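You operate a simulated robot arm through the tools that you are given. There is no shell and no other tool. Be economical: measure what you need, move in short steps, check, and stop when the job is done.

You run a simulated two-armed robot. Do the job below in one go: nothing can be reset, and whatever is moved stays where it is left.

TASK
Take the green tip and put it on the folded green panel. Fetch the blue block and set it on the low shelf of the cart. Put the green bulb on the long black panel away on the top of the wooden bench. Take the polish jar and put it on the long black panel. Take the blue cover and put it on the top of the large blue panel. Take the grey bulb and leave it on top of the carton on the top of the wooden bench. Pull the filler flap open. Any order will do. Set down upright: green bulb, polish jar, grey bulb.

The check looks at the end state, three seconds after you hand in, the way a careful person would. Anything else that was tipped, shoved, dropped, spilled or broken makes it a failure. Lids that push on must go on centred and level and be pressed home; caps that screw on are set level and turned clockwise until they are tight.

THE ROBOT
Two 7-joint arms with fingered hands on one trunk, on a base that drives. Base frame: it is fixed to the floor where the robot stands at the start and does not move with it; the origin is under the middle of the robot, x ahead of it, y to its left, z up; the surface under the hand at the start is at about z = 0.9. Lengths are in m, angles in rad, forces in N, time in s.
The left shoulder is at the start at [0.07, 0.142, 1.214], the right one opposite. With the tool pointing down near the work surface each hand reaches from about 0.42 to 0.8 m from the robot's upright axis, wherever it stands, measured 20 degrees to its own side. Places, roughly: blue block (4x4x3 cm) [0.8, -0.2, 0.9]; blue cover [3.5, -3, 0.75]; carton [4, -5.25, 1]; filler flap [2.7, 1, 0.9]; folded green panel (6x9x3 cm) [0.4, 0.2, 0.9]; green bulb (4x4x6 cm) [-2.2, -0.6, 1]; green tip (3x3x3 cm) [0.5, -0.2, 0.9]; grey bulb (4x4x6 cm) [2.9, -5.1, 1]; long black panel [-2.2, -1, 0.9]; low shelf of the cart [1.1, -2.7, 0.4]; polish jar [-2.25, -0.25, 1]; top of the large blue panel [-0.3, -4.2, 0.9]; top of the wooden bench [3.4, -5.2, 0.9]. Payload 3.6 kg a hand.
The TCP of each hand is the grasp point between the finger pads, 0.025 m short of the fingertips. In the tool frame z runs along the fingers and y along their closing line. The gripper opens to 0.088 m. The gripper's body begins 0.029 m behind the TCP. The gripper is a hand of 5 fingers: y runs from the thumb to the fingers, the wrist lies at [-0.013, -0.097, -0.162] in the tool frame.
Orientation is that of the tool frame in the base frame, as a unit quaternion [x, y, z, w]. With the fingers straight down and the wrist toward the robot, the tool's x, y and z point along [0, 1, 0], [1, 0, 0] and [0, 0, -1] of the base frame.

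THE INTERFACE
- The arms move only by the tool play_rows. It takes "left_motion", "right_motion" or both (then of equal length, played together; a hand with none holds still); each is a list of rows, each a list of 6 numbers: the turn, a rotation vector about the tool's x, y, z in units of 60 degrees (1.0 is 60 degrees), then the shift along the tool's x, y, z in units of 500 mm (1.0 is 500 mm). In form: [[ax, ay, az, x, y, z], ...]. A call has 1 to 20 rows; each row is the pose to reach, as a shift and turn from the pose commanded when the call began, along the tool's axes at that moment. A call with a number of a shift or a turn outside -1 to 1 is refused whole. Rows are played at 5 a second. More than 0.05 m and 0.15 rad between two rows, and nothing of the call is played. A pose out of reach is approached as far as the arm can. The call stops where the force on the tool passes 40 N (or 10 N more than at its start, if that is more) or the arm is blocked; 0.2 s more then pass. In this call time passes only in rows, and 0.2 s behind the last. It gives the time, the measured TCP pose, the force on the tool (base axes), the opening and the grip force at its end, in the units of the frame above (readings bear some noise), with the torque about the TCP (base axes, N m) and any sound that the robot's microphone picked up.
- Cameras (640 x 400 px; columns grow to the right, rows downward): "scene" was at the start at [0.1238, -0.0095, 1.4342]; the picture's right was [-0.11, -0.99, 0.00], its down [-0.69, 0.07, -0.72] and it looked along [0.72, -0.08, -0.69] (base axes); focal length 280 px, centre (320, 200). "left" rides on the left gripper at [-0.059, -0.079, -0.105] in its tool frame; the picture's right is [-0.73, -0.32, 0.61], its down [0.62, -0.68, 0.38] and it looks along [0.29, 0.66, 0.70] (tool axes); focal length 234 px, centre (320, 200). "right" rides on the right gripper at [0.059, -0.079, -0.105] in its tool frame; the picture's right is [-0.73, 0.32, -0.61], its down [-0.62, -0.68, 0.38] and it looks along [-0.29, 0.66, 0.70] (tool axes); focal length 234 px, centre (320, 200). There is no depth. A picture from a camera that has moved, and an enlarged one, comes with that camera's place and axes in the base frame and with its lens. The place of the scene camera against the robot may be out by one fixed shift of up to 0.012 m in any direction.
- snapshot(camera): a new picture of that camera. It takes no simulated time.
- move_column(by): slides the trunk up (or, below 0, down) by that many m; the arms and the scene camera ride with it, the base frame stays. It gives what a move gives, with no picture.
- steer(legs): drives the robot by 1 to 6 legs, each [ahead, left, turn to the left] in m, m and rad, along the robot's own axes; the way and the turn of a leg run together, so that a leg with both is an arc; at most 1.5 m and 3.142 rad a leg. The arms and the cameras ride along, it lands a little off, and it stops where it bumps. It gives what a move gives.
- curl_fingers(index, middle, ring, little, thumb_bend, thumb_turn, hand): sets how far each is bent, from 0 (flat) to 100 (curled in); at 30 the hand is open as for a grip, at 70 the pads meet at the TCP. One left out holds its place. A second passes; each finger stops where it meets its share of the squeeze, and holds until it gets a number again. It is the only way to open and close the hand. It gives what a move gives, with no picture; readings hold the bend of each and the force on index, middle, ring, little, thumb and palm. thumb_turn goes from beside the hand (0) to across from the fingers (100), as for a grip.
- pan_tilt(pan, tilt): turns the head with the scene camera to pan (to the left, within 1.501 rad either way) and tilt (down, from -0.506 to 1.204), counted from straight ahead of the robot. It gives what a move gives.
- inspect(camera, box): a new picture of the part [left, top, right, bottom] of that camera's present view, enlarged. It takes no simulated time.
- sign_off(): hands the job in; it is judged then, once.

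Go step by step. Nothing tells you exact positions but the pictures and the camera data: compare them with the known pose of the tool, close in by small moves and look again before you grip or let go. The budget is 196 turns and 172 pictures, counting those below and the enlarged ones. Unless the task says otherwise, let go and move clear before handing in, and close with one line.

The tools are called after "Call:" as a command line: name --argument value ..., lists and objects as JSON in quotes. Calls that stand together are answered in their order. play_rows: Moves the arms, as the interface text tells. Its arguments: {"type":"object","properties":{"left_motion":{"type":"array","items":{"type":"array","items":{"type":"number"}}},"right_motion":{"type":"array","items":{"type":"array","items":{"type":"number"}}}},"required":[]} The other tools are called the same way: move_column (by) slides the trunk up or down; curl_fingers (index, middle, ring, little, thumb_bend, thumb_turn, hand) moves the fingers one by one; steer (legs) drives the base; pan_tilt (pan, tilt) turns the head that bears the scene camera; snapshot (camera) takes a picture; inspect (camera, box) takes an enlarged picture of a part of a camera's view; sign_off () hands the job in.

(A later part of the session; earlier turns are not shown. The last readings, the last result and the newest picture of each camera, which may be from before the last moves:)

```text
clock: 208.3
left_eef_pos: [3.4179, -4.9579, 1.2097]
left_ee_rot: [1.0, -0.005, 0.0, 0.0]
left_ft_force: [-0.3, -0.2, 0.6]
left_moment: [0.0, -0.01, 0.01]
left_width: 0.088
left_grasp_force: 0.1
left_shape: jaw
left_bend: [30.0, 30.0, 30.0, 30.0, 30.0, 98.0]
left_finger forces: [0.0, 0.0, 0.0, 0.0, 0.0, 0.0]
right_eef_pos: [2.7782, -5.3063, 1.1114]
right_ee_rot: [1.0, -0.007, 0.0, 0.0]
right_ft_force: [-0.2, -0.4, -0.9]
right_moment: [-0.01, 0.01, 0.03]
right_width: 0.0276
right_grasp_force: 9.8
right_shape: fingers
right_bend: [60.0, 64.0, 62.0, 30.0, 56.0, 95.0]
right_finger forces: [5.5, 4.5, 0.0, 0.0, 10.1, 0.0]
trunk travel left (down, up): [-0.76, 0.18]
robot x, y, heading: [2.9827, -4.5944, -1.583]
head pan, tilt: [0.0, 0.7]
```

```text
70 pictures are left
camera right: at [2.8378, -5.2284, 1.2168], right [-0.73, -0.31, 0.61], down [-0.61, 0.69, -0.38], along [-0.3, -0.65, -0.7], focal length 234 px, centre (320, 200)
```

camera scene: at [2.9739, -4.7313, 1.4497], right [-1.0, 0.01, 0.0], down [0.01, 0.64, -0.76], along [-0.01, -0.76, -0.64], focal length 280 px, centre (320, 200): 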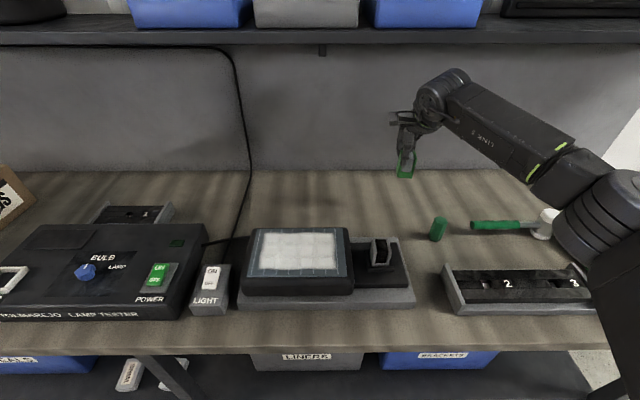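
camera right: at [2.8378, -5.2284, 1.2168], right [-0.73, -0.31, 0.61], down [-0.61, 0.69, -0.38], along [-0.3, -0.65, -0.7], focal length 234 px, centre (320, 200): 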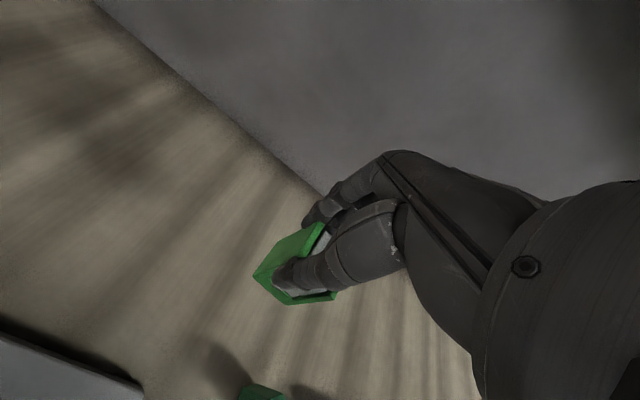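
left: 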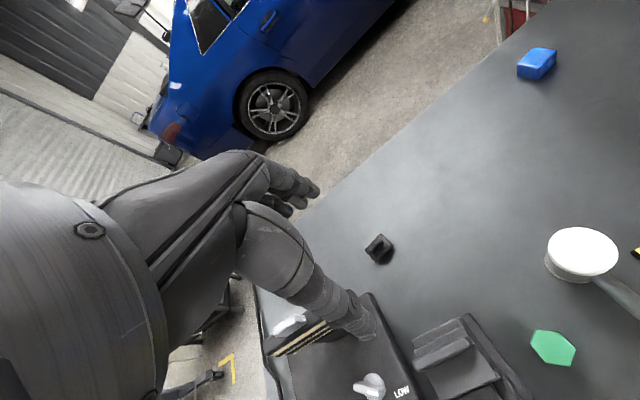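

The spot is clear. Lowering the green bulb.

Call:
play_rows --right_motion '[[0, 0, 0, 0, 0, 0.09], [0, 0, 0, 0, 0, 0.18], [0, 0, 0, 0, 0, 0.26], [0, 0, 0, 0, 0, 0.31], [0, 0, 0, 0, 0, 0.33]]'

Call:
inspect --camera "scene" --box '[340, 120, 480, 260]'

```text
clock: 209.5
left_eef_pos: [3.4181, -4.9563, 1.2109]
left_ee_rot: [1.0, -0.006, 0.0, 0.002]
left_ft_force: [0.3, -0.2, -0.1]
left_moment: [0.0, 0.02, -0.02]
left_width: 0.088
left_grasp_force: 0.0
left_shape: jaw
left_bend: [30.0, 30.0, 30.0, 30.0, 30.0, 98.0]
left_finger forces: [0.0, 0.0, 0.1, 0.1, 0.0, 0.1]
right_eef_pos: [2.7776, -5.3039, 0.9515]
right_ee_rot: [1.0, -0.007, 0.0, 0.002]
right_ft_force: [0.7, 1.4, 11.3]
right_moment: [0.01, -0.07, 0.0]
right_width: 0.0251
right_grasp_force: 10.4
right_shape: fingers
right_bend: [62.0, 65.0, 62.0, 30.0, 57.0, 96.0]
right_finger forces: [5.0, 4.3, 0.0, 0.1, 10.6, 0.1]
trunk travel left (down, up): [-0.76, 0.18]
robot x, y, heading: [2.9831, -4.5963, -1.583]
head pan, tilt: [0.0, 0.7]
```

```text
2.86 times, centred on (410, 190) of scene
camera zoom: at [2.9743, -4.7278, 1.4501], right [-1.0, 0.01, 0.0], down [0.0, 0.64, -0.77], along [-0.01, -0.77, -0.64], focal length 800 px, centre (63, 229)
```

zoom: 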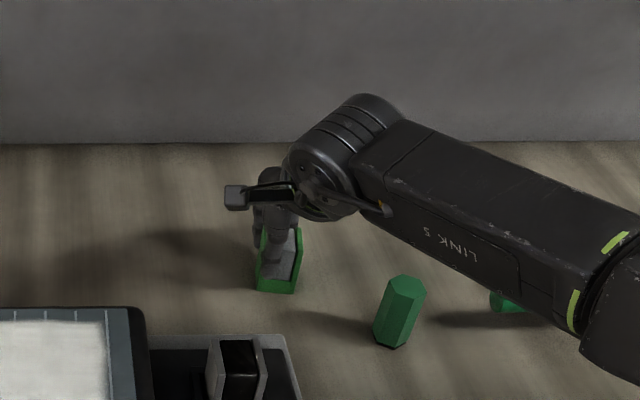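

Contact; the bulb stands on the bench. Releasing.

Call:
play_rows --right_motion '[[0, 0, 0, 0, 0, -0.006]]'

Call:
curl_fingers --hand "right" --index 50 --middle 50 --ring 40 --thumb_bend 45

Call:
curl_fingers --hand "right" --index 30 --middle 30 --ring 30 --thumb_bend 30

Call:
inspect --camera "scene" --box '[340, 120, 480, 260]'

```text
clock: 209.9
left_eef_pos: [3.4197, -4.9582, 1.2101]
left_ee_rot: [1.0, -0.005, 0.0, 0.001]
left_ft_force: [-0.7, -1.1, -0.8]
left_moment: [0.0, -0.02, 0.0]
left_width: 0.088
left_grasp_force: 0.1
left_shape: jaw
left_bend: [30.0, 30.0, 30.0, 30.0, 30.0, 98.0]
left_finger forces: [0.0, 0.1, 0.1, 0.0, 0.1, 0.1]
right_eef_pos: [2.7781, -5.3049, 0.9499]
right_ee_rot: [1.0, -0.007, 0.0, 0.0]
right_ft_force: [1.0, 0.6, 1.7]
right_moment: [0.0, -0.01, -0.04]
right_width: 0.0243
right_grasp_force: 8.9
right_shape: fingers
right_bend: [62.0, 65.0, 62.0, 30.0, 57.0, 96.0]
right_finger forces: [5.3, 3.6, 0.0, 0.0, 9.6, 0.0]
trunk travel left (down, up): [-0.76, 0.18]
robot x, y, heading: [2.9818, -4.5957, -1.579]
head pan, tilt: [0.0, 0.7]
```

```text
clock: 210.9
left_eef_pos: [3.4173, -4.9584, 1.2105]
left_ee_rot: [1.0, -0.004, 0.001, 0.0]
left_ft_force: [-0.5, 0.5, 1.0]
left_moment: [-0.01, 0.0, 0.01]
left_width: 0.0877
left_grasp_force: 0.1
left_shape: jaw
left_bend: [30.0, 30.0, 30.0, 30.0, 30.0, 98.0]
left_finger forces: [0.0, 0.0, 0.0, 0.1, 0.0, 0.0]
right_eef_pos: [2.7769, -5.3034, 0.9524]
right_ee_rot: [1.0, -0.007, 0.0, 0.001]
right_ft_force: [0.6, 0.3, -0.5]
right_moment: [0.02, 0.0, -0.01]
right_width: 0.0467
right_grasp_force: 0.1
right_shape: fingers
right_bend: [50.0, 50.0, 40.0, 30.0, 45.0, 97.0]
right_finger forces: [0.0, 0.0, 0.1, 0.1, 0.0, 0.0]
trunk travel left (down, up): [-0.76, 0.18]
robot x, y, heading: [2.9841, -4.5922, -1.579]
head pan, tilt: [0.0, 0.7]
```

```text
clock: 211.9
left_eef_pos: [3.4191, -4.957, 1.2102]
left_ee_rot: [1.0, -0.005, 0.001, 0.001]
left_ft_force: [0.0, -0.7, -0.1]
left_moment: [0.0, 0.01, 0.01]
left_width: 0.0879
left_grasp_force: 0.1
left_shape: jaw
left_bend: [30.0, 30.0, 30.0, 30.0, 30.0, 98.0]
left_finger forces: [0.0, 0.0, 0.0, 0.0, 0.1, 0.1]
right_eef_pos: [2.7783, -5.3057, 0.9523]
right_ee_rot: [1.0, -0.007, 0.0, 0.001]
right_ft_force: [0.5, -0.4, 0.2]
right_moment: [-0.02, 0.0, 0.0]
right_width: 0.0844
right_grasp_force: 0.1
right_shape: fingers
right_bend: [30.0, 30.0, 30.0, 30.0, 30.0, 97.0]
right_finger forces: [0.0, 0.0, 0.0, 0.1, 0.0, 0.0]
trunk travel left (down, up): [-0.76, 0.18]
robot x, y, heading: [2.9812, -4.5961, -1.578]
head pan, tilt: [0.0, 0.7]
```

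```text
2.86 times, centred on (410, 190) of scene
camera zoom: at [2.9735, -4.7301, 1.4498], right [-1.0, 0.01, 0.0], down [0.01, 0.64, -0.76], along [-0.01, -0.76, -0.64], focal length 800 px, centre (63, 229)
```

zoom: 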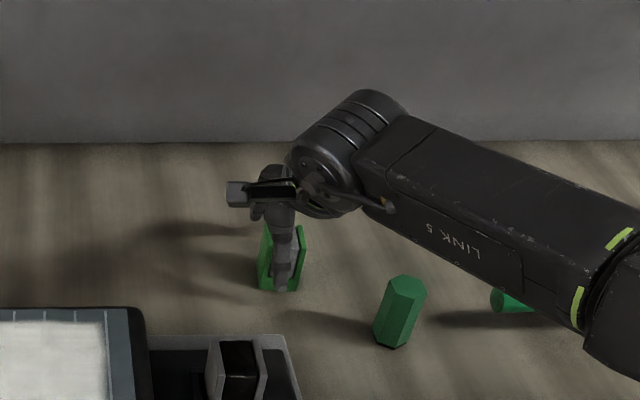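

The green bulb stands free. I'll rise and move above the grey bulb on the dock.

Call:
play_rows --right_motion '[[0, 0, 0, 0, 0, -0.08], [0, 0, 0, 0, 0, -0.17], [0, 0, 0, 0, 0, -0.26], [0, 0, 0, 0.03, -0.07, -0.3], [0, 0, 0, 0.06, -0.15, -0.3], [0, 0, 0, 0.09, -0.23, -0.3], [0, 0, 0, 0.114, -0.31, -0.3], [0, 0, 0, 0.114, -0.35, -0.3]]'

Call:
snapshot --camera "right"

Call:
inspect --camera "scene" --box '[330, 140, 470, 290]'

```text
clock: 213.7
left_eef_pos: [3.4177, -4.9572, 1.2101]
left_ee_rot: [1.0, -0.004, 0.0, 0.001]
left_ft_force: [-0.2, 0.0, -0.1]
left_moment: [0.01, -0.03, -0.01]
left_width: 0.0878
left_grasp_force: 0.1
left_shape: jaw
left_bend: [30.0, 30.0, 30.0, 30.0, 30.0, 98.0]
left_finger forces: [0.0, 0.0, 0.0, 0.1, 0.0, 0.0]
right_eef_pos: [2.8372, -5.1321, 1.1035]
right_ee_rot: [1.0, -0.006, 0.0, 0.001]
right_ft_force: [0.1, 0.4, -0.8]
right_moment: [0.01, 0.0, 0.02]
right_width: 0.0847
right_grasp_force: 0.0
right_shape: fingers
right_bend: [30.0, 30.0, 30.0, 30.0, 30.0, 97.0]
right_finger forces: [0.0, 0.1, 0.0, 0.1, 0.0, 0.1]
trunk travel left (down, up): [-0.76, 0.18]
robot x, y, heading: [2.9813, -4.5984, -1.577]
head pan, tilt: [0.0, 0.7]
```

```text
67 pictures are left
camera right: at [2.8966, -5.055, 1.2087], right [-0.73, -0.31, 0.61], down [-0.61, 0.69, -0.38], along [-0.3, -0.65, -0.7], focal length 234 px, centre (320, 200)
```

right: 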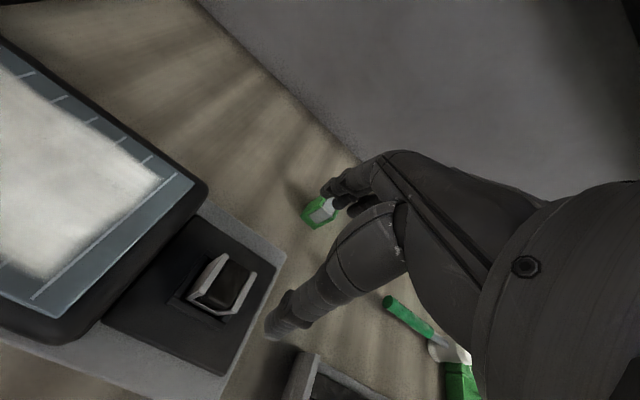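

```text
2.67 times, centred on (400, 215) of scene
camera zoom: at [2.9731, -4.7295, 1.4499], right [-1.0, 0.01, 0.0], down [0.01, 0.64, -0.77], along [-0.01, -0.77, -0.64], focal length 746 px, centre (107, 160)
```

zoom: 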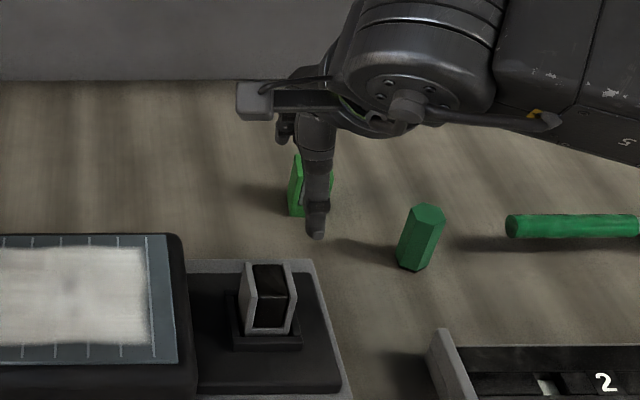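

Call:
inspect --camera "right" --box '[150, 220, 300, 340]'

Call:
inspect --camera "scene" --box '[350, 220, 430, 280]'

```text
3.33 times, centred on (225, 280) of right
camera zoom: at [2.8966, -5.055, 1.2087], right [-0.73, -0.31, 0.61], down [-0.61, 0.69, -0.38], along [-0.3, -0.65, -0.7], focal length 781 px, centre (637, -67)
```

zoom: 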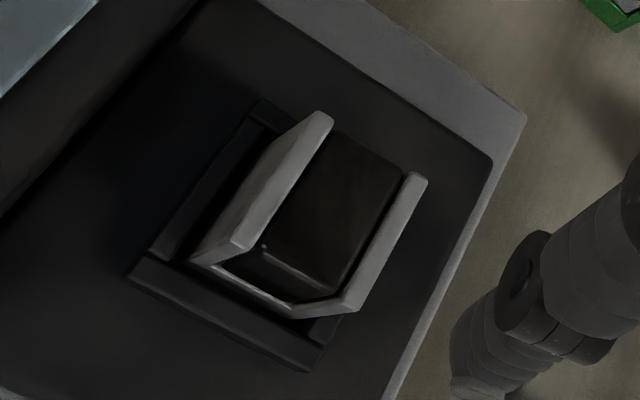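

```text
6.67 times, centred on (390, 250) of scene
camera zoom: at [2.9731, -4.7295, 1.4499], right [-1.0, 0.01, 0.0], down [0.01, 0.64, -0.77], along [-0.01, -0.77, -0.64], focal length 1866 px, centre (-147, -133)
```

zoom: 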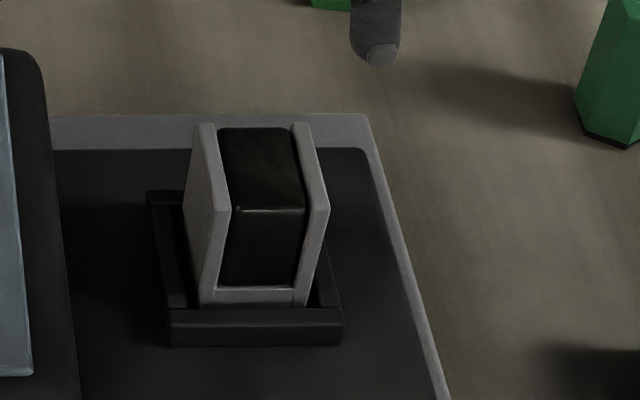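

The grey bulb stands in a shallow socket at about [2.847, -5.114], square to me, its top near z 0.99. I'll align and lower part way.

Call:
play_rows --right_motion '[[0, 0, 0, 0.02, -0.036, 0.05], [0, 0, 0, 0.02, -0.036, 0.11]]'

Call:
inspect --camera "right" --box '[200, 160, 420, 340]'

Call:
inspect --camera "scene" --box '[330, 180, 450, 280]'

```text
clock: 214.3
left_eef_pos: [3.4175, -4.9575, 1.2093]
left_ee_rot: [1.0, -0.005, 0.0, 0.0]
left_ft_force: [0.7, 0.0, 0.0]
left_moment: [-0.03, -0.01, 0.0]
left_width: 0.0878
left_grasp_force: 0.1
left_shape: jaw
left_bend: [30.0, 30.0, 30.0, 30.0, 30.0, 98.0]
left_finger forces: [0.0, 0.1, 0.0, 0.0, 0.0, 0.1]
right_eef_pos: [2.8473, -5.1143, 1.0485]
right_ee_rot: [1.0, -0.008, 0.001, 0.0]
right_ft_force: [0.4, -0.2, 0.0]
right_moment: [0.01, 0.03, 0.02]
right_width: 0.0848
right_grasp_force: 0.0
right_shape: fingers
right_bend: [30.0, 30.0, 30.0, 30.0, 30.0, 97.0]
right_finger forces: [0.0, 0.0, 0.0, 0.0, 0.1, 0.0]
trunk travel left (down, up): [-0.76, 0.18]
robot x, y, heading: [2.9804, -4.5957, -1.576]
head pan, tilt: [0.0, 0.7]
```

```text
2.22 times, centred on (310, 250) of right
camera zoom: at [2.9067, -5.0374, 1.1536], right [-0.73, -0.31, 0.61], down [-0.61, 0.69, -0.38], along [-0.3, -0.65, -0.7], focal length 520 px, centre (342, 89)
```

zoom: 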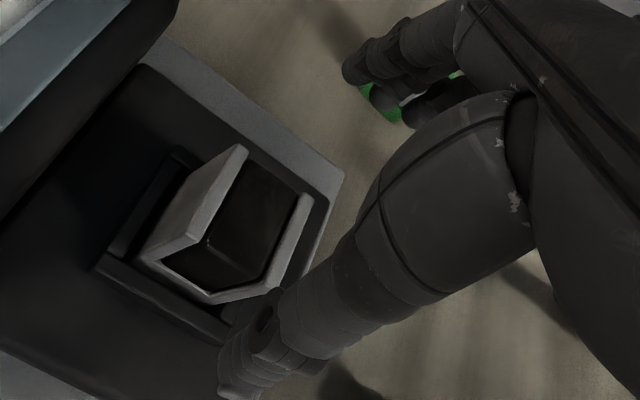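

```text
4.00 times, centred on (390, 230) of scene
camera zoom: at [2.9729, -4.7307, 1.4498], right [-1.0, 0.01, 0.0], down [0.01, 0.64, -0.76], along [-0.01, -0.76, -0.64], focal length 1120 px, centre (40, 80)
```

zoom: 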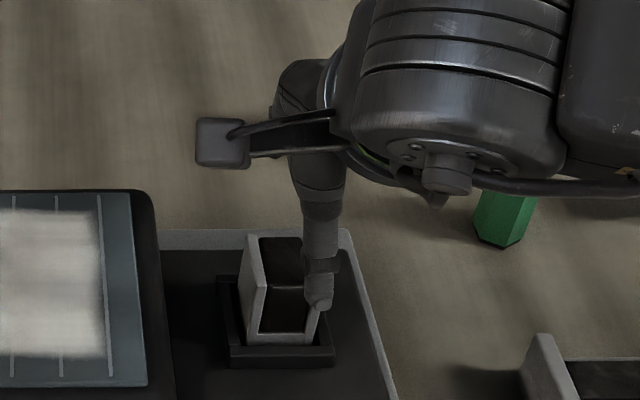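

Centred within a few millimetres. Descending to grip.

Call:
play_rows --right_motion '[[0, 0, 0, -0.003, 0.008, 0.05], [0, 0, 0, -0.003, 0.008, 0.1], [0, 0, 0, -0.003, 0.008, 0.14]]'

Call:
inspect --camera "right" --box '[200, 160, 420, 340]'

```text
clock: 215.1
left_eef_pos: [3.4189, -4.9576, 1.2105]
left_ee_rot: [1.0, -0.005, 0.0, 0.001]
left_ft_force: [-0.5, 0.3, -0.3]
left_moment: [0.03, -0.02, -0.01]
left_width: 0.0882
left_grasp_force: 0.1
left_shape: jaw
left_bend: [30.0, 30.0, 30.0, 30.0, 30.0, 98.0]
left_finger forces: [0.0, 0.1, 0.0, 0.0, 0.1, 0.0]
right_eef_pos: [2.8458, -5.1158, 0.9772]
right_ee_rot: [1.0, -0.006, 0.0, 0.001]
right_ft_force: [-0.4, -0.3, 0.1]
right_moment: [0.02, 0.02, 0.01]
right_width: 0.0846
right_grasp_force: 0.1
right_shape: fingers
right_bend: [30.0, 30.0, 30.0, 30.0, 30.0, 97.0]
right_finger forces: [0.0, 0.0, 0.0, 0.0, 0.1, 0.0]
trunk travel left (down, up): [-0.76, 0.18]
robot x, y, heading: [2.9851, -4.5929, -1.583]
head pan, tilt: [0.0, 0.7]
```

```text
2.22 times, centred on (310, 250) of right
camera zoom: at [2.9051, -5.0376, 1.083], right [-0.73, -0.31, 0.61], down [-0.61, 0.69, -0.38], along [-0.3, -0.65, -0.7], focal length 520 px, centre (342, 89)
```

zoom: 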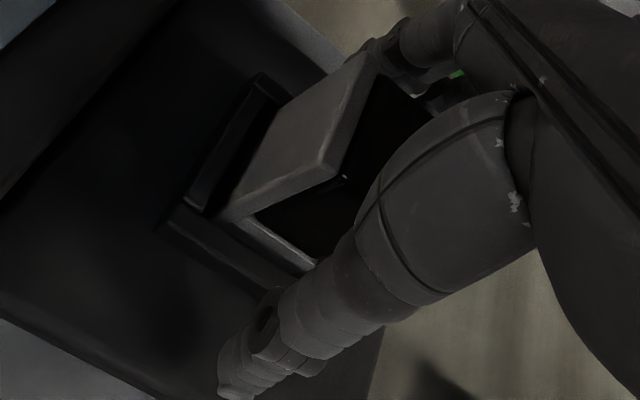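

Closing on the grey bulb.

Call:
curl_fingers --hand "right" --index 70 --middle 70 --thumb_bend 70

Call:
play_rows --right_motion '[[0, 0, 0, 0, 0, -0.02], [0, 0, 0, 0, 0, -0.06], [0, 0, 0, 0, 0, -0.12]]'

Call:
inspect --camera "right" --box '[200, 160, 420, 340]'

Call:
inspect --camera "scene" --box '[330, 160, 450, 280]'

```text
clock: 216.1
left_eef_pos: [3.4176, -4.9575, 1.2099]
left_ee_rot: [1.0, -0.005, 0.0, 0.0]
left_ft_force: [-0.4, -0.1, 0.0]
left_moment: [0.0, 0.01, 0.02]
left_width: 0.088
left_grasp_force: 0.0
left_shape: jaw
left_bend: [30.0, 30.0, 30.0, 30.0, 30.0, 98.0]
left_finger forces: [0.1, 0.1, 0.0, 0.0, 0.0, 0.0]
right_eef_pos: [2.8447, -5.1167, 0.979]
right_ee_rot: [1.0, -0.007, 0.0, 0.002]
right_ft_force: [-2.1, -6.3, 2.5]
right_moment: [-0.13, 0.06, 0.05]
right_width: 0.048
right_grasp_force: 15.2
right_shape: fingers
right_bend: [51.0, 54.0, 30.0, 30.0, 47.0, 97.0]
right_finger forces: [9.8, 7.8, 0.0, 0.1, 11.8, 0.0]
trunk travel left (down, up): [-0.76, 0.18]
robot x, y, heading: [2.9867, -4.5972, -1.577]
head pan, tilt: [0.0, 0.7]
```

```text
clock: 216.9
left_eef_pos: [3.4173, -4.9584, 1.2101]
left_ee_rot: [1.0, -0.005, 0.001, 0.0]
left_ft_force: [0.5, 0.3, 0.4]
left_moment: [-0.04, -0.02, 0.01]
left_width: 0.088
left_grasp_force: 0.0
left_shape: jaw
left_bend: [30.0, 30.0, 30.0, 30.0, 30.0, 98.0]
left_finger forces: [0.1, 0.0, 0.0, 0.1, 0.0, 0.1]
right_eef_pos: [2.8439, -5.1176, 1.0353]
right_ee_rot: [1.0, -0.006, 0.0, 0.001]
right_ft_force: [-0.8, 0.3, 0.3]
right_moment: [0.01, 0.02, -0.07]
right_width: 0.0292
right_grasp_force: 6.7
right_shape: fingers
right_bend: [59.0, 60.0, 30.0, 30.0, 54.0, 97.0]
right_finger forces: [4.7, 2.3, 0.1, 0.2, 6.9, 0.0]
trunk travel left (down, up): [-0.76, 0.18]
robot x, y, heading: [2.9822, -4.5926, -1.576]
head pan, tilt: [0.0, 0.7]
```

```text
2.22 times, centred on (310, 250) of right
camera zoom: at [2.904, -5.0399, 1.1416], right [-0.73, -0.31, 0.61], down [-0.61, 0.69, -0.38], along [-0.3, -0.65, -0.7], focal length 520 px, centre (342, 89)
```

zoom: 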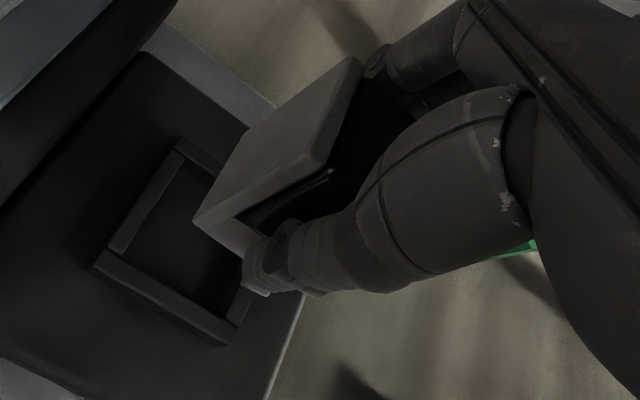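

```text
3.33 times, centred on (390, 220) of scene
camera zoom: at [2.9735, -4.7308, 1.4497], right [-1.0, 0.01, 0.0], down [0.01, 0.64, -0.76], along [-0.01, -0.76, -0.64], focal length 933 px, centre (87, 133)
```

zoom: 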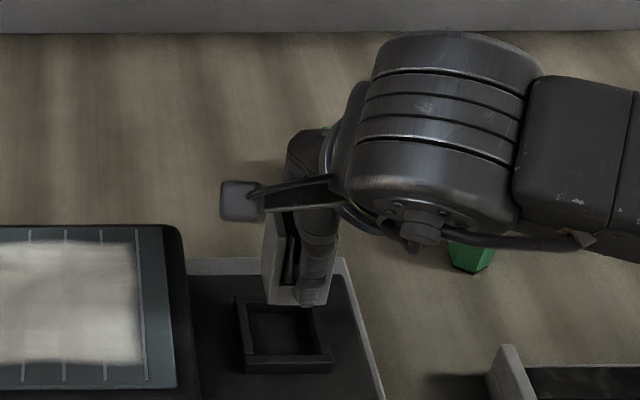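

The grey bulb came out of its socket. I'll raise it and strafe left towards the carton.

Call:
play_rows --right_motion '[[0, 0, 0, 0, -0.03, -0.08], [0, 0, 0, 0, -0.06, -0.17], [0, 0, 0, 0, -0.1, -0.26], [0, 0, 0, 0, -0.14, -0.32]]'

Call:
steer --legs '[[0, 0.85, 0.005]]'

Call:
pan_tilt --pan 0.15 --tilt 0.6

Call:
snapshot --camera "scene"

Call:
snapshot --camera "right"

```text
clock: 217.9
left_eef_pos: [3.418, -4.9561, 1.2113]
left_ee_rot: [1.0, -0.005, -0.001, 0.001]
left_ft_force: [0.0, 0.5, -0.5]
left_moment: [-0.02, 0.0, 0.01]
left_width: 0.088
left_grasp_force: 0.0
left_shape: jaw
left_bend: [30.0, 30.0, 30.0, 30.0, 30.0, 98.0]
left_finger forces: [0.0, 0.0, 0.0, 0.1, 0.0, 0.0]
right_eef_pos: [2.8451, -5.0452, 1.197]
right_ee_rot: [1.0, -0.007, 0.0, 0.001]
right_ft_force: [-0.7, -0.8, 0.1]
right_moment: [0.0, 0.04, 0.02]
right_width: 0.0291
right_grasp_force: 6.8
right_shape: fingers
right_bend: [59.0, 60.0, 30.0, 30.0, 54.0, 97.0]
right_finger forces: [4.6, 2.2, 0.0, 0.0, 6.9, 0.0]
trunk travel left (down, up): [-0.76, 0.18]
robot x, y, heading: [2.9836, -4.5955, -1.575]
head pan, tilt: [0.0, 0.7]
```

```text
clock: 222.4
left_eef_pos: [4.2784, -4.9599, 1.211]
left_ee_rot: [1.0, -0.002, -0.001, 0.001]
left_ft_force: [0.5, -0.7, -0.7]
left_moment: [0.02, 0.02, 0.02]
left_width: 0.088
left_grasp_force: 0.0
left_shape: jaw
left_bend: [30.0, 30.0, 30.0, 30.0, 30.0, 98.0]
left_finger forces: [0.0, 0.1, 0.0, 0.1, 0.0, 0.1]
right_eef_pos: [3.705, -5.0532, 1.1961]
right_ee_rot: [1.0, -0.004, 0.0, 0.0]
right_ft_force: [0.9, -0.5, -1.2]
right_moment: [-0.01, -0.02, -0.04]
right_width: 0.0291
right_grasp_force: 7.0
right_shape: fingers
right_bend: [59.0, 60.0, 30.0, 30.0, 54.0, 97.0]
right_finger forces: [4.6, 2.2, 0.1, 0.1, 6.9, 0.0]
trunk travel left (down, up): [-0.76, 0.18]
robot x, y, heading: [3.841, -4.5973, -1.575]
head pan, tilt: [0.0, 0.7]
```

```text
clock: 223.1
left_eef_pos: [4.2787, -4.9611, 1.2102]
left_ee_rot: [1.0, -0.002, 0.0, 0.001]
left_ft_force: [-0.7, -0.3, -0.2]
left_moment: [-0.03, -0.02, 0.01]
left_width: 0.0878
left_grasp_force: 0.0
left_shape: jaw
left_bend: [30.0, 30.0, 30.0, 30.0, 30.0, 98.0]
left_finger forces: [0.0, 0.1, 0.0, 0.1, 0.0, 0.1]
right_eef_pos: [3.7055, -5.0527, 1.1963]
right_ee_rot: [1.0, -0.004, 0.0, 0.001]
right_ft_force: [-1.0, 0.3, -1.1]
right_moment: [-0.01, 0.01, -0.03]
right_width: 0.0293
right_grasp_force: 6.7
right_shape: fingers
right_bend: [59.0, 60.0, 30.0, 30.0, 54.0, 97.0]
right_finger forces: [4.5, 2.2, 0.0, 0.0, 6.9, 0.0]
trunk travel left (down, up): [-0.76, 0.18]
robot x, y, heading: [3.8445, -4.6002, -1.576]
head pan, tilt: [0.15, 0.6]
```

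```text
58 pictures are left
camera scene: at [3.8456, -4.7376, 1.4584], right [-0.99, -0.15, 0.0], down [-0.08, 0.56, -0.82], along [0.12, -0.82, -0.57], focal length 280 px, centre (320, 200)
```

scene: 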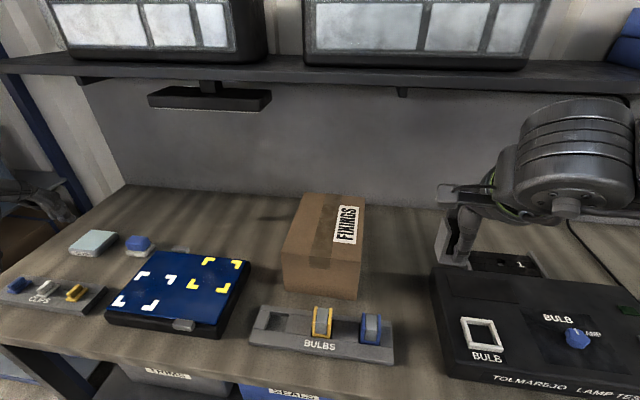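

```text
57 pictures are left
camera right: at [3.7646, -4.9751, 1.3011], right [-0.73, -0.32, 0.61], down [-0.62, 0.69, -0.38], along [-0.3, -0.66, -0.7], focal length 234 px, centre (320, 200)
```

right: 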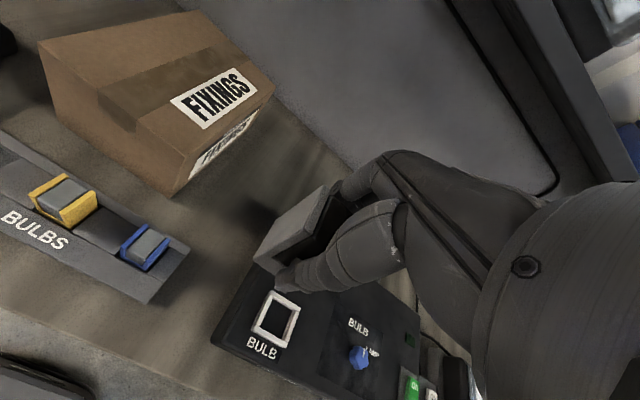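

The carton's top is at z ≈ 1.02, centred at about [3.90, -5.265]. I'll strafe 0.19 left and extend over it.

Call:
steer --legs '[[0, 0.19, 0]]'

Call:
play_rows --right_motion '[[0, 0, 0, 0, 0.09, 0], [0, 0, 0, 0, 0.18, 0], [0, 0, 0, 0, 0.27, 0], [0, 0, 0, 0, 0.36, 0], [0, 0, 0, 0, 0.4, 0.04]]'

Call:
snapshot --camera "scene"

Call:
snapshot --camera "right"

```text
clock: 224.7
left_eef_pos: [4.4659, -4.9614, 1.2113]
left_ee_rot: [1.0, -0.002, 0.001, 0.0]
left_ft_force: [-0.1, -0.6, -0.4]
left_moment: [-0.02, -0.05, -0.02]
left_width: 0.0878
left_grasp_force: 0.0
left_shape: jaw
left_bend: [30.0, 30.0, 30.0, 30.0, 30.0, 98.0]
left_finger forces: [0.0, 0.0, 0.0, 0.0, 0.0, 0.0]
right_eef_pos: [3.8928, -5.0531, 1.1962]
right_ee_rot: [1.0, -0.004, 0.001, 0.0]
right_ft_force: [-0.4, 0.2, -0.3]
right_moment: [-0.01, -0.04, 0.0]
right_width: 0.0292
right_grasp_force: 7.0
right_shape: fingers
right_bend: [59.0, 60.0, 30.0, 30.0, 54.0, 97.0]
right_finger forces: [4.7, 2.2, 0.0, 0.0, 6.7, 0.0]
trunk travel left (down, up): [-0.76, 0.18]
robot x, y, heading: [4.0298, -4.6027, -1.577]
head pan, tilt: [0.15, 0.6]
```

```text
clock: 225.9
left_eef_pos: [4.4679, -4.961, 1.2091]
left_ee_rot: [1.0, -0.003, 0.0, 0.0]
left_ft_force: [0.6, -0.3, -0.3]
left_moment: [-0.03, -0.03, 0.03]
left_width: 0.088
left_grasp_force: 0.0
left_shape: jaw
left_bend: [30.0, 30.0, 30.0, 30.0, 30.0, 98.0]
left_finger forces: [0.0, 0.0, 0.1, 0.0, 0.1, 0.0]
right_eef_pos: [3.8893, -5.2557, 1.1764]
right_ee_rot: [1.0, -0.005, 0.0, 0.0]
right_ft_force: [-0.4, -0.7, -0.8]
right_moment: [-0.01, 0.01, -0.01]
right_width: 0.0291
right_grasp_force: 6.7
right_shape: fingers
right_bend: [59.0, 60.0, 30.0, 30.0, 54.0, 97.0]
right_finger forces: [4.6, 2.2, 0.1, 0.0, 6.7, 0.0]
trunk travel left (down, up): [-0.76, 0.18]
robot x, y, heading: [4.029, -4.598, -1.573]
head pan, tilt: [0.15, 0.6]
```

```text
56 pictures are left
camera scene: at [4.0343, -4.7391, 1.4583], right [-0.99, -0.15, 0.0], down [-0.08, 0.56, -0.82], along [0.12, -0.82, -0.57], focal length 280 px, centre (320, 200)
```

scene: 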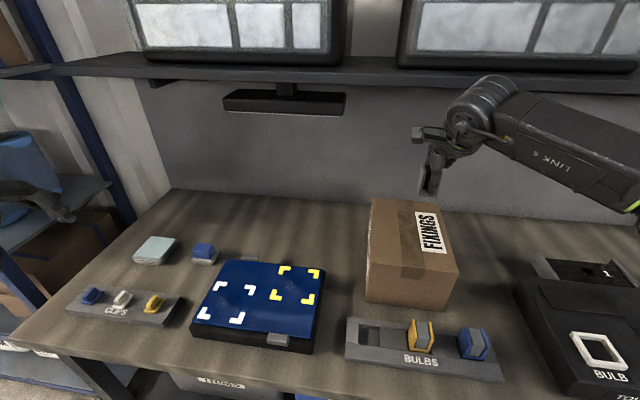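

```text
55 pictures are left
camera right: at [3.9494, -5.1774, 1.2808], right [-0.73, -0.32, 0.61], down [-0.62, 0.69, -0.38], along [-0.3, -0.65, -0.7], focal length 234 px, centre (320, 200)
```

right: 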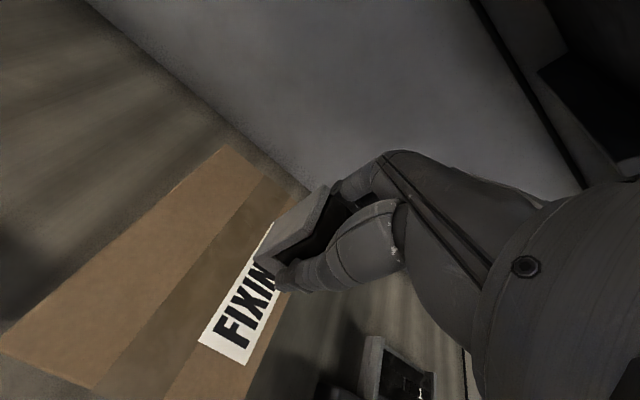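

The bulb is above the carton. I'll centre it by 1.5 cm and lower close to the top.

Call:
play_rows --right_motion '[[0, 0, 0, 0.02, 0.01, 0.06], [0, 0, 0, 0.03, 0.015, 0.12], [0, 0, 0, 0.03, 0.015, 0.18]]'

Call:
inspect --camera "scene" --box '[350, 100, 490, 250]'

```text
clock: 226.7
left_eef_pos: [4.4679, -4.9607, 1.2092]
left_ee_rot: [1.0, -0.003, 0.0, 0.001]
left_ft_force: [-0.5, 0.5, -0.2]
left_moment: [-0.03, 0.0, 0.03]
left_width: 0.088
left_grasp_force: 0.0
left_shape: jaw
left_bend: [30.0, 30.0, 30.0, 30.0, 30.0, 98.0]
left_finger forces: [0.0, 0.0, 0.0, 0.0, 0.1, 0.0]
right_eef_pos: [3.9087, -5.2633, 1.0862]
right_ee_rot: [1.0, -0.004, 0.001, 0.0]
right_ft_force: [-1.0, -0.1, -0.5]
right_moment: [0.02, -0.04, 0.02]
right_width: 0.029
right_grasp_force: 6.3
right_shape: fingers
right_bend: [59.0, 60.0, 30.0, 30.0, 54.0, 97.0]
right_finger forces: [4.6, 2.1, 0.0, 0.0, 6.7, 0.0]
trunk travel left (down, up): [-0.76, 0.18]
robot x, y, heading: [4.0303, -4.598, -1.576]
head pan, tilt: [0.15, 0.6]
```

```text
2.67 times, centred on (420, 175) of scene
camera zoom: at [4.0343, -4.7382, 1.4585], right [-0.99, -0.15, 0.0], down [-0.08, 0.56, -0.82], along [0.12, -0.82, -0.57], focal length 746 px, centre (53, 267)
```

zoom: 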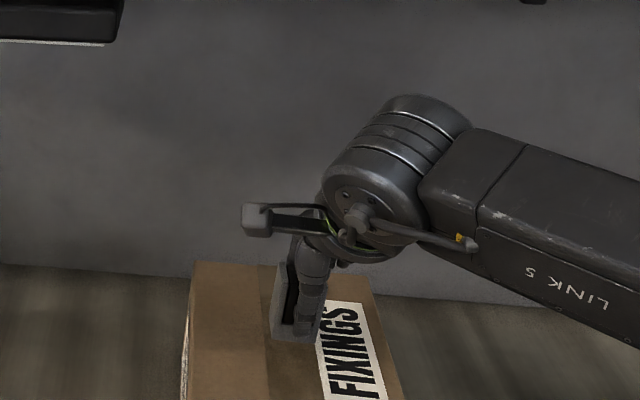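

Close to the top. Lowering in small steps.

Call:
play_rows --right_motion '[[0, 0, 0, 0, 0, 0.01], [0, 0, 0, 0, 0, 0.02]]'

Call:
inspect --camera "right" --box '[200, 160, 420, 340]'

```text
clock: 227.3
left_eef_pos: [4.4672, -4.9618, 1.21]
left_ee_rot: [1.0, -0.002, 0.001, 0.0]
left_ft_force: [0.3, -0.7, 0.6]
left_moment: [-0.01, -0.01, 0.04]
left_width: 0.0878
left_grasp_force: 0.0
left_shape: jaw
left_bend: [30.0, 30.0, 30.0, 30.0, 30.0, 98.0]
left_finger forces: [0.0, 0.1, 0.1, 0.0, 0.1, 0.0]
right_eef_pos: [3.907, -5.2617, 1.0774]
right_ee_rot: [1.0, -0.005, 0.0, 0.0]
right_ft_force: [-0.8, 0.2, 0.0]
right_moment: [0.0, 0.0, 0.02]
right_width: 0.0292
right_grasp_force: 6.8
right_shape: fingers
right_bend: [59.0, 60.0, 30.0, 30.0, 54.0, 97.0]
right_finger forces: [4.5, 2.1, 0.1, 0.1, 6.6, 0.1]
trunk travel left (down, up): [-0.76, 0.18]
robot x, y, heading: [4.0301, -4.602, -1.574]
head pan, tilt: [0.15, 0.6]
```

```text
2.22 times, centred on (310, 250) of right
camera zoom: at [3.9672, -5.1839, 1.182], right [-0.73, -0.32, 0.61], down [-0.62, 0.69, -0.38], along [-0.3, -0.65, -0.7], focal length 520 px, centre (342, 89)
```

zoom: 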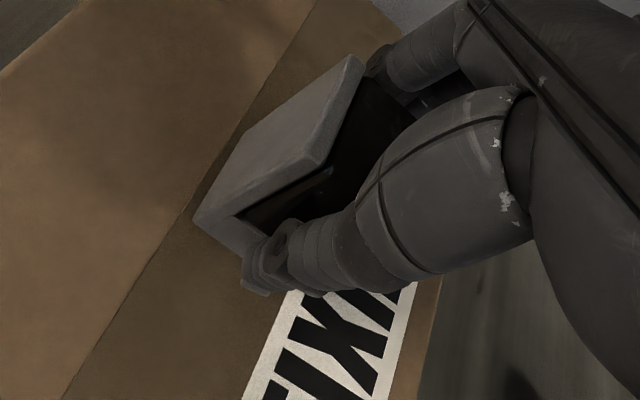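

The bulb is vertical in the hand. Continuing down.

Call:
play_rows --right_motion '[[0, 0, 0, 0, 0, 0.008], [0, 0, 0, 0, 0, 0.014]]'

```text
clock: 227.9
left_eef_pos: [4.4687, -4.9609, 1.2099]
left_ee_rot: [1.0, -0.003, 0.0, 0.0]
left_ft_force: [0.0, -0.5, -1.2]
left_moment: [0.01, 0.02, 0.01]
left_width: 0.088
left_grasp_force: 0.0
left_shape: jaw
left_bend: [30.0, 30.0, 30.0, 30.0, 30.0, 98.0]
left_finger forces: [0.1, 0.0, 0.1, 0.0, 0.1, 0.0]
right_eef_pos: [3.9072, -5.2619, 1.0676]
right_ee_rot: [1.0, -0.005, 0.0, 0.0]
right_ft_force: [-0.4, -0.5, 0.1]
right_moment: [0.0, 0.05, 0.02]
right_width: 0.0292
right_grasp_force: 6.9
right_shape: fingers
right_bend: [59.0, 60.0, 30.0, 30.0, 54.0, 97.0]
right_finger forces: [4.5, 2.1, 0.0, 0.0, 6.7, 0.1]
trunk travel left (down, up): [-0.76, 0.18]
robot x, y, heading: [4.03, -4.6028, -1.575]
head pan, tilt: [0.15, 0.6]
```

Call:
play_rows --right_motion '[[0, 0, 0, 0, 0, 0.006], [0, 0, 0, 0, 0, 0.012]]'

Call:
inspect --camera "scene" --box '[370, 150, 470, 240]'

```text
clock: 228.5
left_eef_pos: [4.4674, -4.9591, 1.2107]
left_ee_rot: [1.0, -0.003, 0.0, 0.002]
left_ft_force: [0.8, 0.6, 1.1]
left_moment: [0.02, 0.02, 0.01]
left_width: 0.0878
left_grasp_force: 0.0
left_shape: jaw
left_bend: [30.0, 30.0, 30.0, 30.0, 30.0, 98.0]
left_finger forces: [0.0, 0.0, 0.0, 0.2, 0.0, 0.0]
right_eef_pos: [3.9092, -5.2604, 1.0649]
right_ee_rot: [1.0, -0.004, 0.001, 0.003]
right_ft_force: [-1.3, -2.1, 11.3]
right_moment: [-0.13, 0.02, 0.0]
right_width: 0.0291
right_grasp_force: 8.9
right_shape: fingers
right_bend: [59.0, 60.0, 30.0, 30.0, 55.0, 97.0]
right_finger forces: [6.2, 3.2, 0.0, 0.0, 7.9, 0.1]
trunk travel left (down, up): [-0.76, 0.18]
robot x, y, heading: [4.0305, -4.6016, -1.575]
head pan, tilt: [0.15, 0.6]
```

```text
4.44 times, centred on (420, 195) of scene
camera zoom: at [4.0346, -4.7362, 1.4589], right [-0.99, -0.15, 0.0], down [-0.08, 0.56, -0.83], along [0.12, -0.82, -0.56], focal length 1244 px, centre (-124, 222)
```

zoom: 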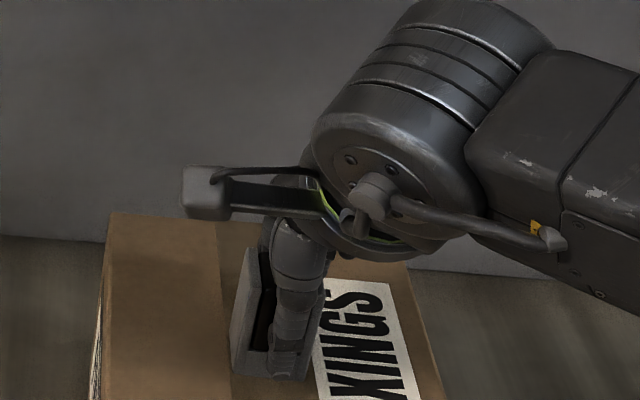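

Contact. Easing off and releasing gently.

Call:
play_rows --right_motion '[[0, 0, 0, 0, 0, -0.006]]'

Call:
curl_fingers --hand "right" --index 48 --middle 48 --thumb_bend 43

Call:
curl_fingers --hand "right" --index 28 --middle 28 --thumb_bend 28

Call:
play_rows --right_motion '[[0, 0, 0, 0, 0, -0.05], [0, 0, 0, 0, 0, -0.12], [0, 0, 0, 0, 0, -0.2], [0, 0, 0, 0, -0.06, -0.24]]'

Call:
snapshot --camera "scene"

```text
clock: 228.9
left_eef_pos: [4.4675, -4.9602, 1.2105]
left_ee_rot: [1.0, -0.003, 0.0, 0.001]
left_ft_force: [0.2, 0.0, -0.5]
left_moment: [0.0, 0.01, -0.01]
left_width: 0.088
left_grasp_force: 0.0
left_shape: jaw
left_bend: [30.0, 30.0, 30.0, 30.0, 30.0, 98.0]
left_finger forces: [0.0, 0.0, 0.0, 0.0, 0.0, 0.0]
right_eef_pos: [3.9095, -5.2607, 1.0661]
right_ee_rot: [1.0, -0.005, 0.0, 0.001]
right_ft_force: [-1.0, -1.1, 6.9]
right_moment: [-0.08, 0.01, -0.04]
right_width: 0.0292
right_grasp_force: 8.1
right_shape: fingers
right_bend: [58.0, 60.0, 30.0, 30.0, 54.0, 97.0]
right_finger forces: [6.0, 2.9, 0.0, 0.0, 7.8, 0.0]
trunk travel left (down, up): [-0.76, 0.18]
robot x, y, heading: [4.0291, -4.6018, -1.573]
head pan, tilt: [0.15, 0.6]
```

```text
clock: 229.9
left_eef_pos: [4.4668, -4.9603, 1.2099]
left_ee_rot: [1.0, -0.003, 0.0, 0.001]
left_ft_force: [0.1, -0.2, -0.3]
left_moment: [0.03, 0.0, -0.04]
left_width: 0.0876
left_grasp_force: 0.1
left_shape: jaw
left_bend: [30.0, 30.0, 30.0, 30.0, 30.0, 98.0]
left_finger forces: [0.1, 0.0, 0.0, 0.0, 0.0, 0.0]
right_eef_pos: [3.9083, -5.2609, 1.0652]
right_ee_rot: [1.0, -0.004, 0.0, 0.0]
right_ft_force: [0.0, -0.3, 0.9]
right_moment: [0.0, -0.02, 0.01]
right_width: 0.0508
right_grasp_force: 0.0
right_shape: fingers
right_bend: [48.0, 48.0, 30.0, 30.0, 43.0, 97.0]
right_finger forces: [0.0, 0.0, 0.0, 0.1, 0.0, 0.0]
trunk travel left (down, up): [-0.76, 0.18]
robot x, y, heading: [4.024, -4.6013, -1.574]
head pan, tilt: [0.15, 0.6]
```

```text
clock: 230.9
left_eef_pos: [4.4666, -4.9613, 1.2099]
left_ee_rot: [1.0, -0.002, 0.0, 0.001]
left_ft_force: [-0.7, 0.1, 1.1]
left_moment: [-0.01, 0.04, 0.02]
left_width: 0.0878
left_grasp_force: 0.0
left_shape: jaw
left_bend: [30.0, 30.0, 30.0, 30.0, 30.0, 98.0]
left_finger forces: [0.0, 0.0, 0.0, 0.1, 0.0, 0.0]
right_eef_pos: [3.9096, -5.2612, 1.0658]
right_ee_rot: [1.0, -0.004, 0.0, 0.0]
right_ft_force: [0.1, -0.2, 0.3]
right_moment: [0.02, -0.03, 0.01]
right_width: 0.0885
right_grasp_force: 0.1
right_shape: fingers
right_bend: [28.0, 28.0, 30.0, 30.0, 28.0, 97.0]
right_finger forces: [0.0, 0.1, 0.0, 0.0, 0.1, 0.1]
trunk travel left (down, up): [-0.76, 0.18]
robot x, y, heading: [4.03, -4.5991, -1.572]
head pan, tilt: [0.15, 0.6]
```

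```text
clock: 231.9
left_eef_pos: [4.4667, -4.9592, 1.2105]
left_ee_rot: [1.0, -0.001, 0.0, 0.0]
left_ft_force: [-0.2, -0.6, 0.6]
left_moment: [-0.02, 0.02, 0.02]
left_width: 0.0879
left_grasp_force: 0.0
left_shape: jaw
left_bend: [30.0, 30.0, 30.0, 30.0, 30.0, 98.0]
left_finger forces: [0.1, 0.0, 0.0, 0.1, 0.0, 0.0]
right_eef_pos: [3.9079, -5.2316, 1.1866]
right_ee_rot: [1.0, -0.004, 0.001, 0.001]
right_ft_force: [-0.2, 0.4, -0.1]
right_moment: [-0.02, 0.04, -0.02]
right_width: 0.0884
right_grasp_force: 0.0
right_shape: fingers
right_bend: [28.0, 28.0, 30.0, 30.0, 28.0, 97.0]
right_finger forces: [0.0, 0.1, 0.0, 0.0, 0.0, 0.1]
trunk travel left (down, up): [-0.76, 0.18]
robot x, y, heading: [4.0303, -4.6007, -1.573]
head pan, tilt: [0.15, 0.6]
```

```text
51 pictures are left
camera scene: at [4.0338, -4.7364, 1.4586], right [-0.99, -0.15, 0.0], down [-0.08, 0.56, -0.83], along [0.12, -0.82, -0.56], focal length 280 px, centre (320, 200)
```

scene: 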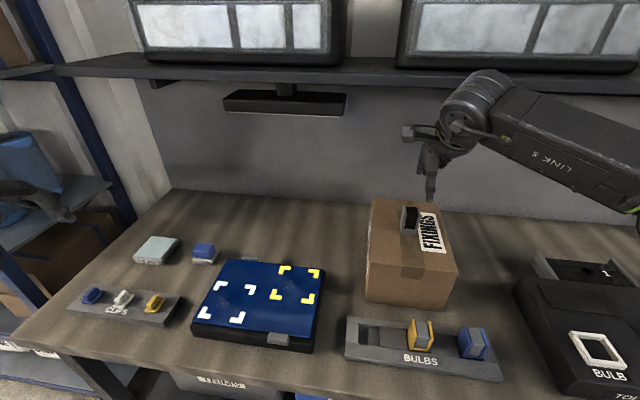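

The grey bulb stands on the carton. Next is the blue cover near [3.5, -3.0]; I'll retract, back away and turn round to look.

Call:
play_rows --right_motion '[[0, 0, 0, 0, -0.09, 0], [0, 0, 0, 0, -0.18, 0], [0, 0, 0, 0, -0.27, 0], [0, 0, 0, 0, -0.34, 0]]'

Call:
steer --legs '[[-0.5, 0, 0], [0, 0, 1.57], [0, 0, 1.57]]'

Call:
pan_tilt --pan 0.3 --tilt 0.5

Call:
snapshot --camera "scene"

```text
clock: 232.9
left_eef_pos: [4.4672, -4.959, 1.2102]
left_ee_rot: [1.0, -0.002, 0.0, 0.001]
left_ft_force: [0.4, -0.1, -0.3]
left_moment: [-0.04, 0.01, 0.0]
left_width: 0.0879
left_grasp_force: 0.1
left_shape: jaw
left_bend: [30.0, 30.0, 30.0, 30.0, 30.0, 98.0]
left_finger forces: [0.0, 0.0, 0.1, 0.1, 0.0, 0.1]
right_eef_pos: [3.9074, -5.0613, 1.1842]
right_ee_rot: [1.0, -0.004, 0.0, 0.001]
right_ft_force: [-0.1, 0.2, -0.2]
right_moment: [0.0, -0.02, -0.06]
right_width: 0.0883
right_grasp_force: 0.0
right_shape: fingers
right_bend: [28.0, 28.0, 30.0, 30.0, 28.0, 97.0]
right_finger forces: [0.0, 0.0, 0.0, 0.0, 0.0, 0.0]
trunk travel left (down, up): [-0.76, 0.18]
robot x, y, heading: [4.0342, -4.5993, -1.573]
head pan, tilt: [0.15, 0.6]
```

```text
clock: 243.5
left_eef_pos: [3.5916, -3.7521, 1.2105]
left_ee_rot: [-0.007, 1.0, 0.002, 0.0]
left_ft_force: [-0.3, 0.6, 1.1]
left_moment: [-0.01, -0.01, -0.02]
left_width: 0.0879
left_grasp_force: 0.0
left_shape: jaw
left_bend: [30.0, 30.0, 30.0, 30.0, 30.0, 98.0]
left_finger forces: [0.0, 0.0, 0.0, 0.0, 0.0, 0.0]
right_eef_pos: [4.1465, -3.6399, 1.1836]
right_ee_rot: [-0.005, 1.0, 0.0, 0.0]
right_ft_force: [0.1, -0.1, 0.0]
right_moment: [0.01, -0.02, -0.01]
right_width: 0.0882
right_grasp_force: 0.0
right_shape: fingers
right_bend: [28.0, 28.0, 30.0, 30.0, 28.0, 97.0]
right_finger forces: [0.0, 0.0, 0.2, 0.0, 0.0, 0.0]
trunk travel left (down, up): [-0.76, 0.18]
robot x, y, heading: [4.0358, -4.1018, 1.591]
head pan, tilt: [0.15, 0.6]
```

```text
clock: 244.2
left_eef_pos: [3.5908, -3.7512, 1.2097]
left_ee_rot: [-0.007, 1.0, 0.001, 0.0]
left_ft_force: [-0.4, -0.1, 0.5]
left_moment: [0.02, -0.01, 0.05]
left_width: 0.0879
left_grasp_force: 0.1
left_shape: jaw
left_bend: [30.0, 30.0, 30.0, 30.0, 30.0, 98.0]
left_finger forces: [0.0, 0.0, 0.0, 0.1, 0.0, 0.1]
right_eef_pos: [4.1474, -3.6402, 1.1838]
right_ee_rot: [-0.004, 1.0, -0.001, -0.001]
right_ft_force: [-0.1, 0.4, 0.7]
right_moment: [0.0, 0.04, 0.05]
right_width: 0.0883
right_grasp_force: 0.1
right_shape: fingers
right_bend: [28.0, 28.0, 30.0, 30.0, 28.0, 97.0]
right_finger forces: [0.0, 0.0, 0.0, 0.1, 0.0, 0.1]
trunk travel left (down, up): [-0.76, 0.18]
robot x, y, heading: [4.0346, -4.1073, 1.584]
head pan, tilt: [0.3, 0.499]
```

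```text
50 pictures are left
camera scene: at [3.9975, -3.9683, 1.4675], right [0.95, 0.31, 0.0], down [0.15, -0.46, -0.88], along [-0.27, 0.83, -0.48], focal length 280 px, centre (320, 200)
```

scene: 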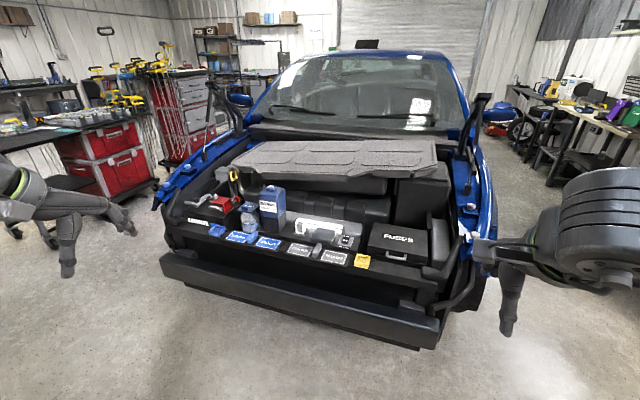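

This is the car's open engine bay. I'll enlarge the area around the predicted spot of the blue cover.

Call:
inspect --camera "scene" --box '[170, 170, 390, 300]'

```text
2.91 times, centred on (280, 235) of scene
camera zoom: at [3.9975, -3.9683, 1.4675], right [0.95, 0.31, 0.0], down [0.15, -0.46, -0.88], along [-0.27, 0.83, -0.48], focal length 814 px, centre (436, 98)
```

zoom: 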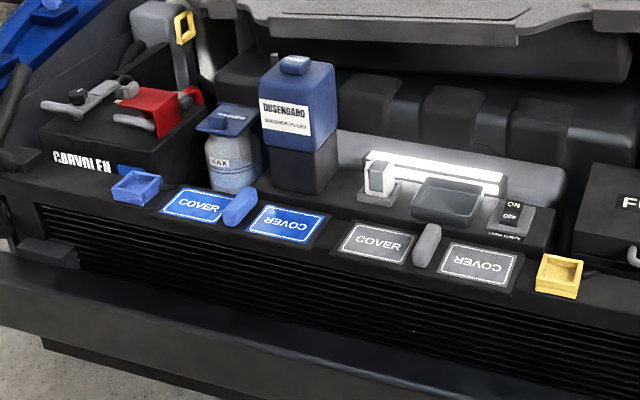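

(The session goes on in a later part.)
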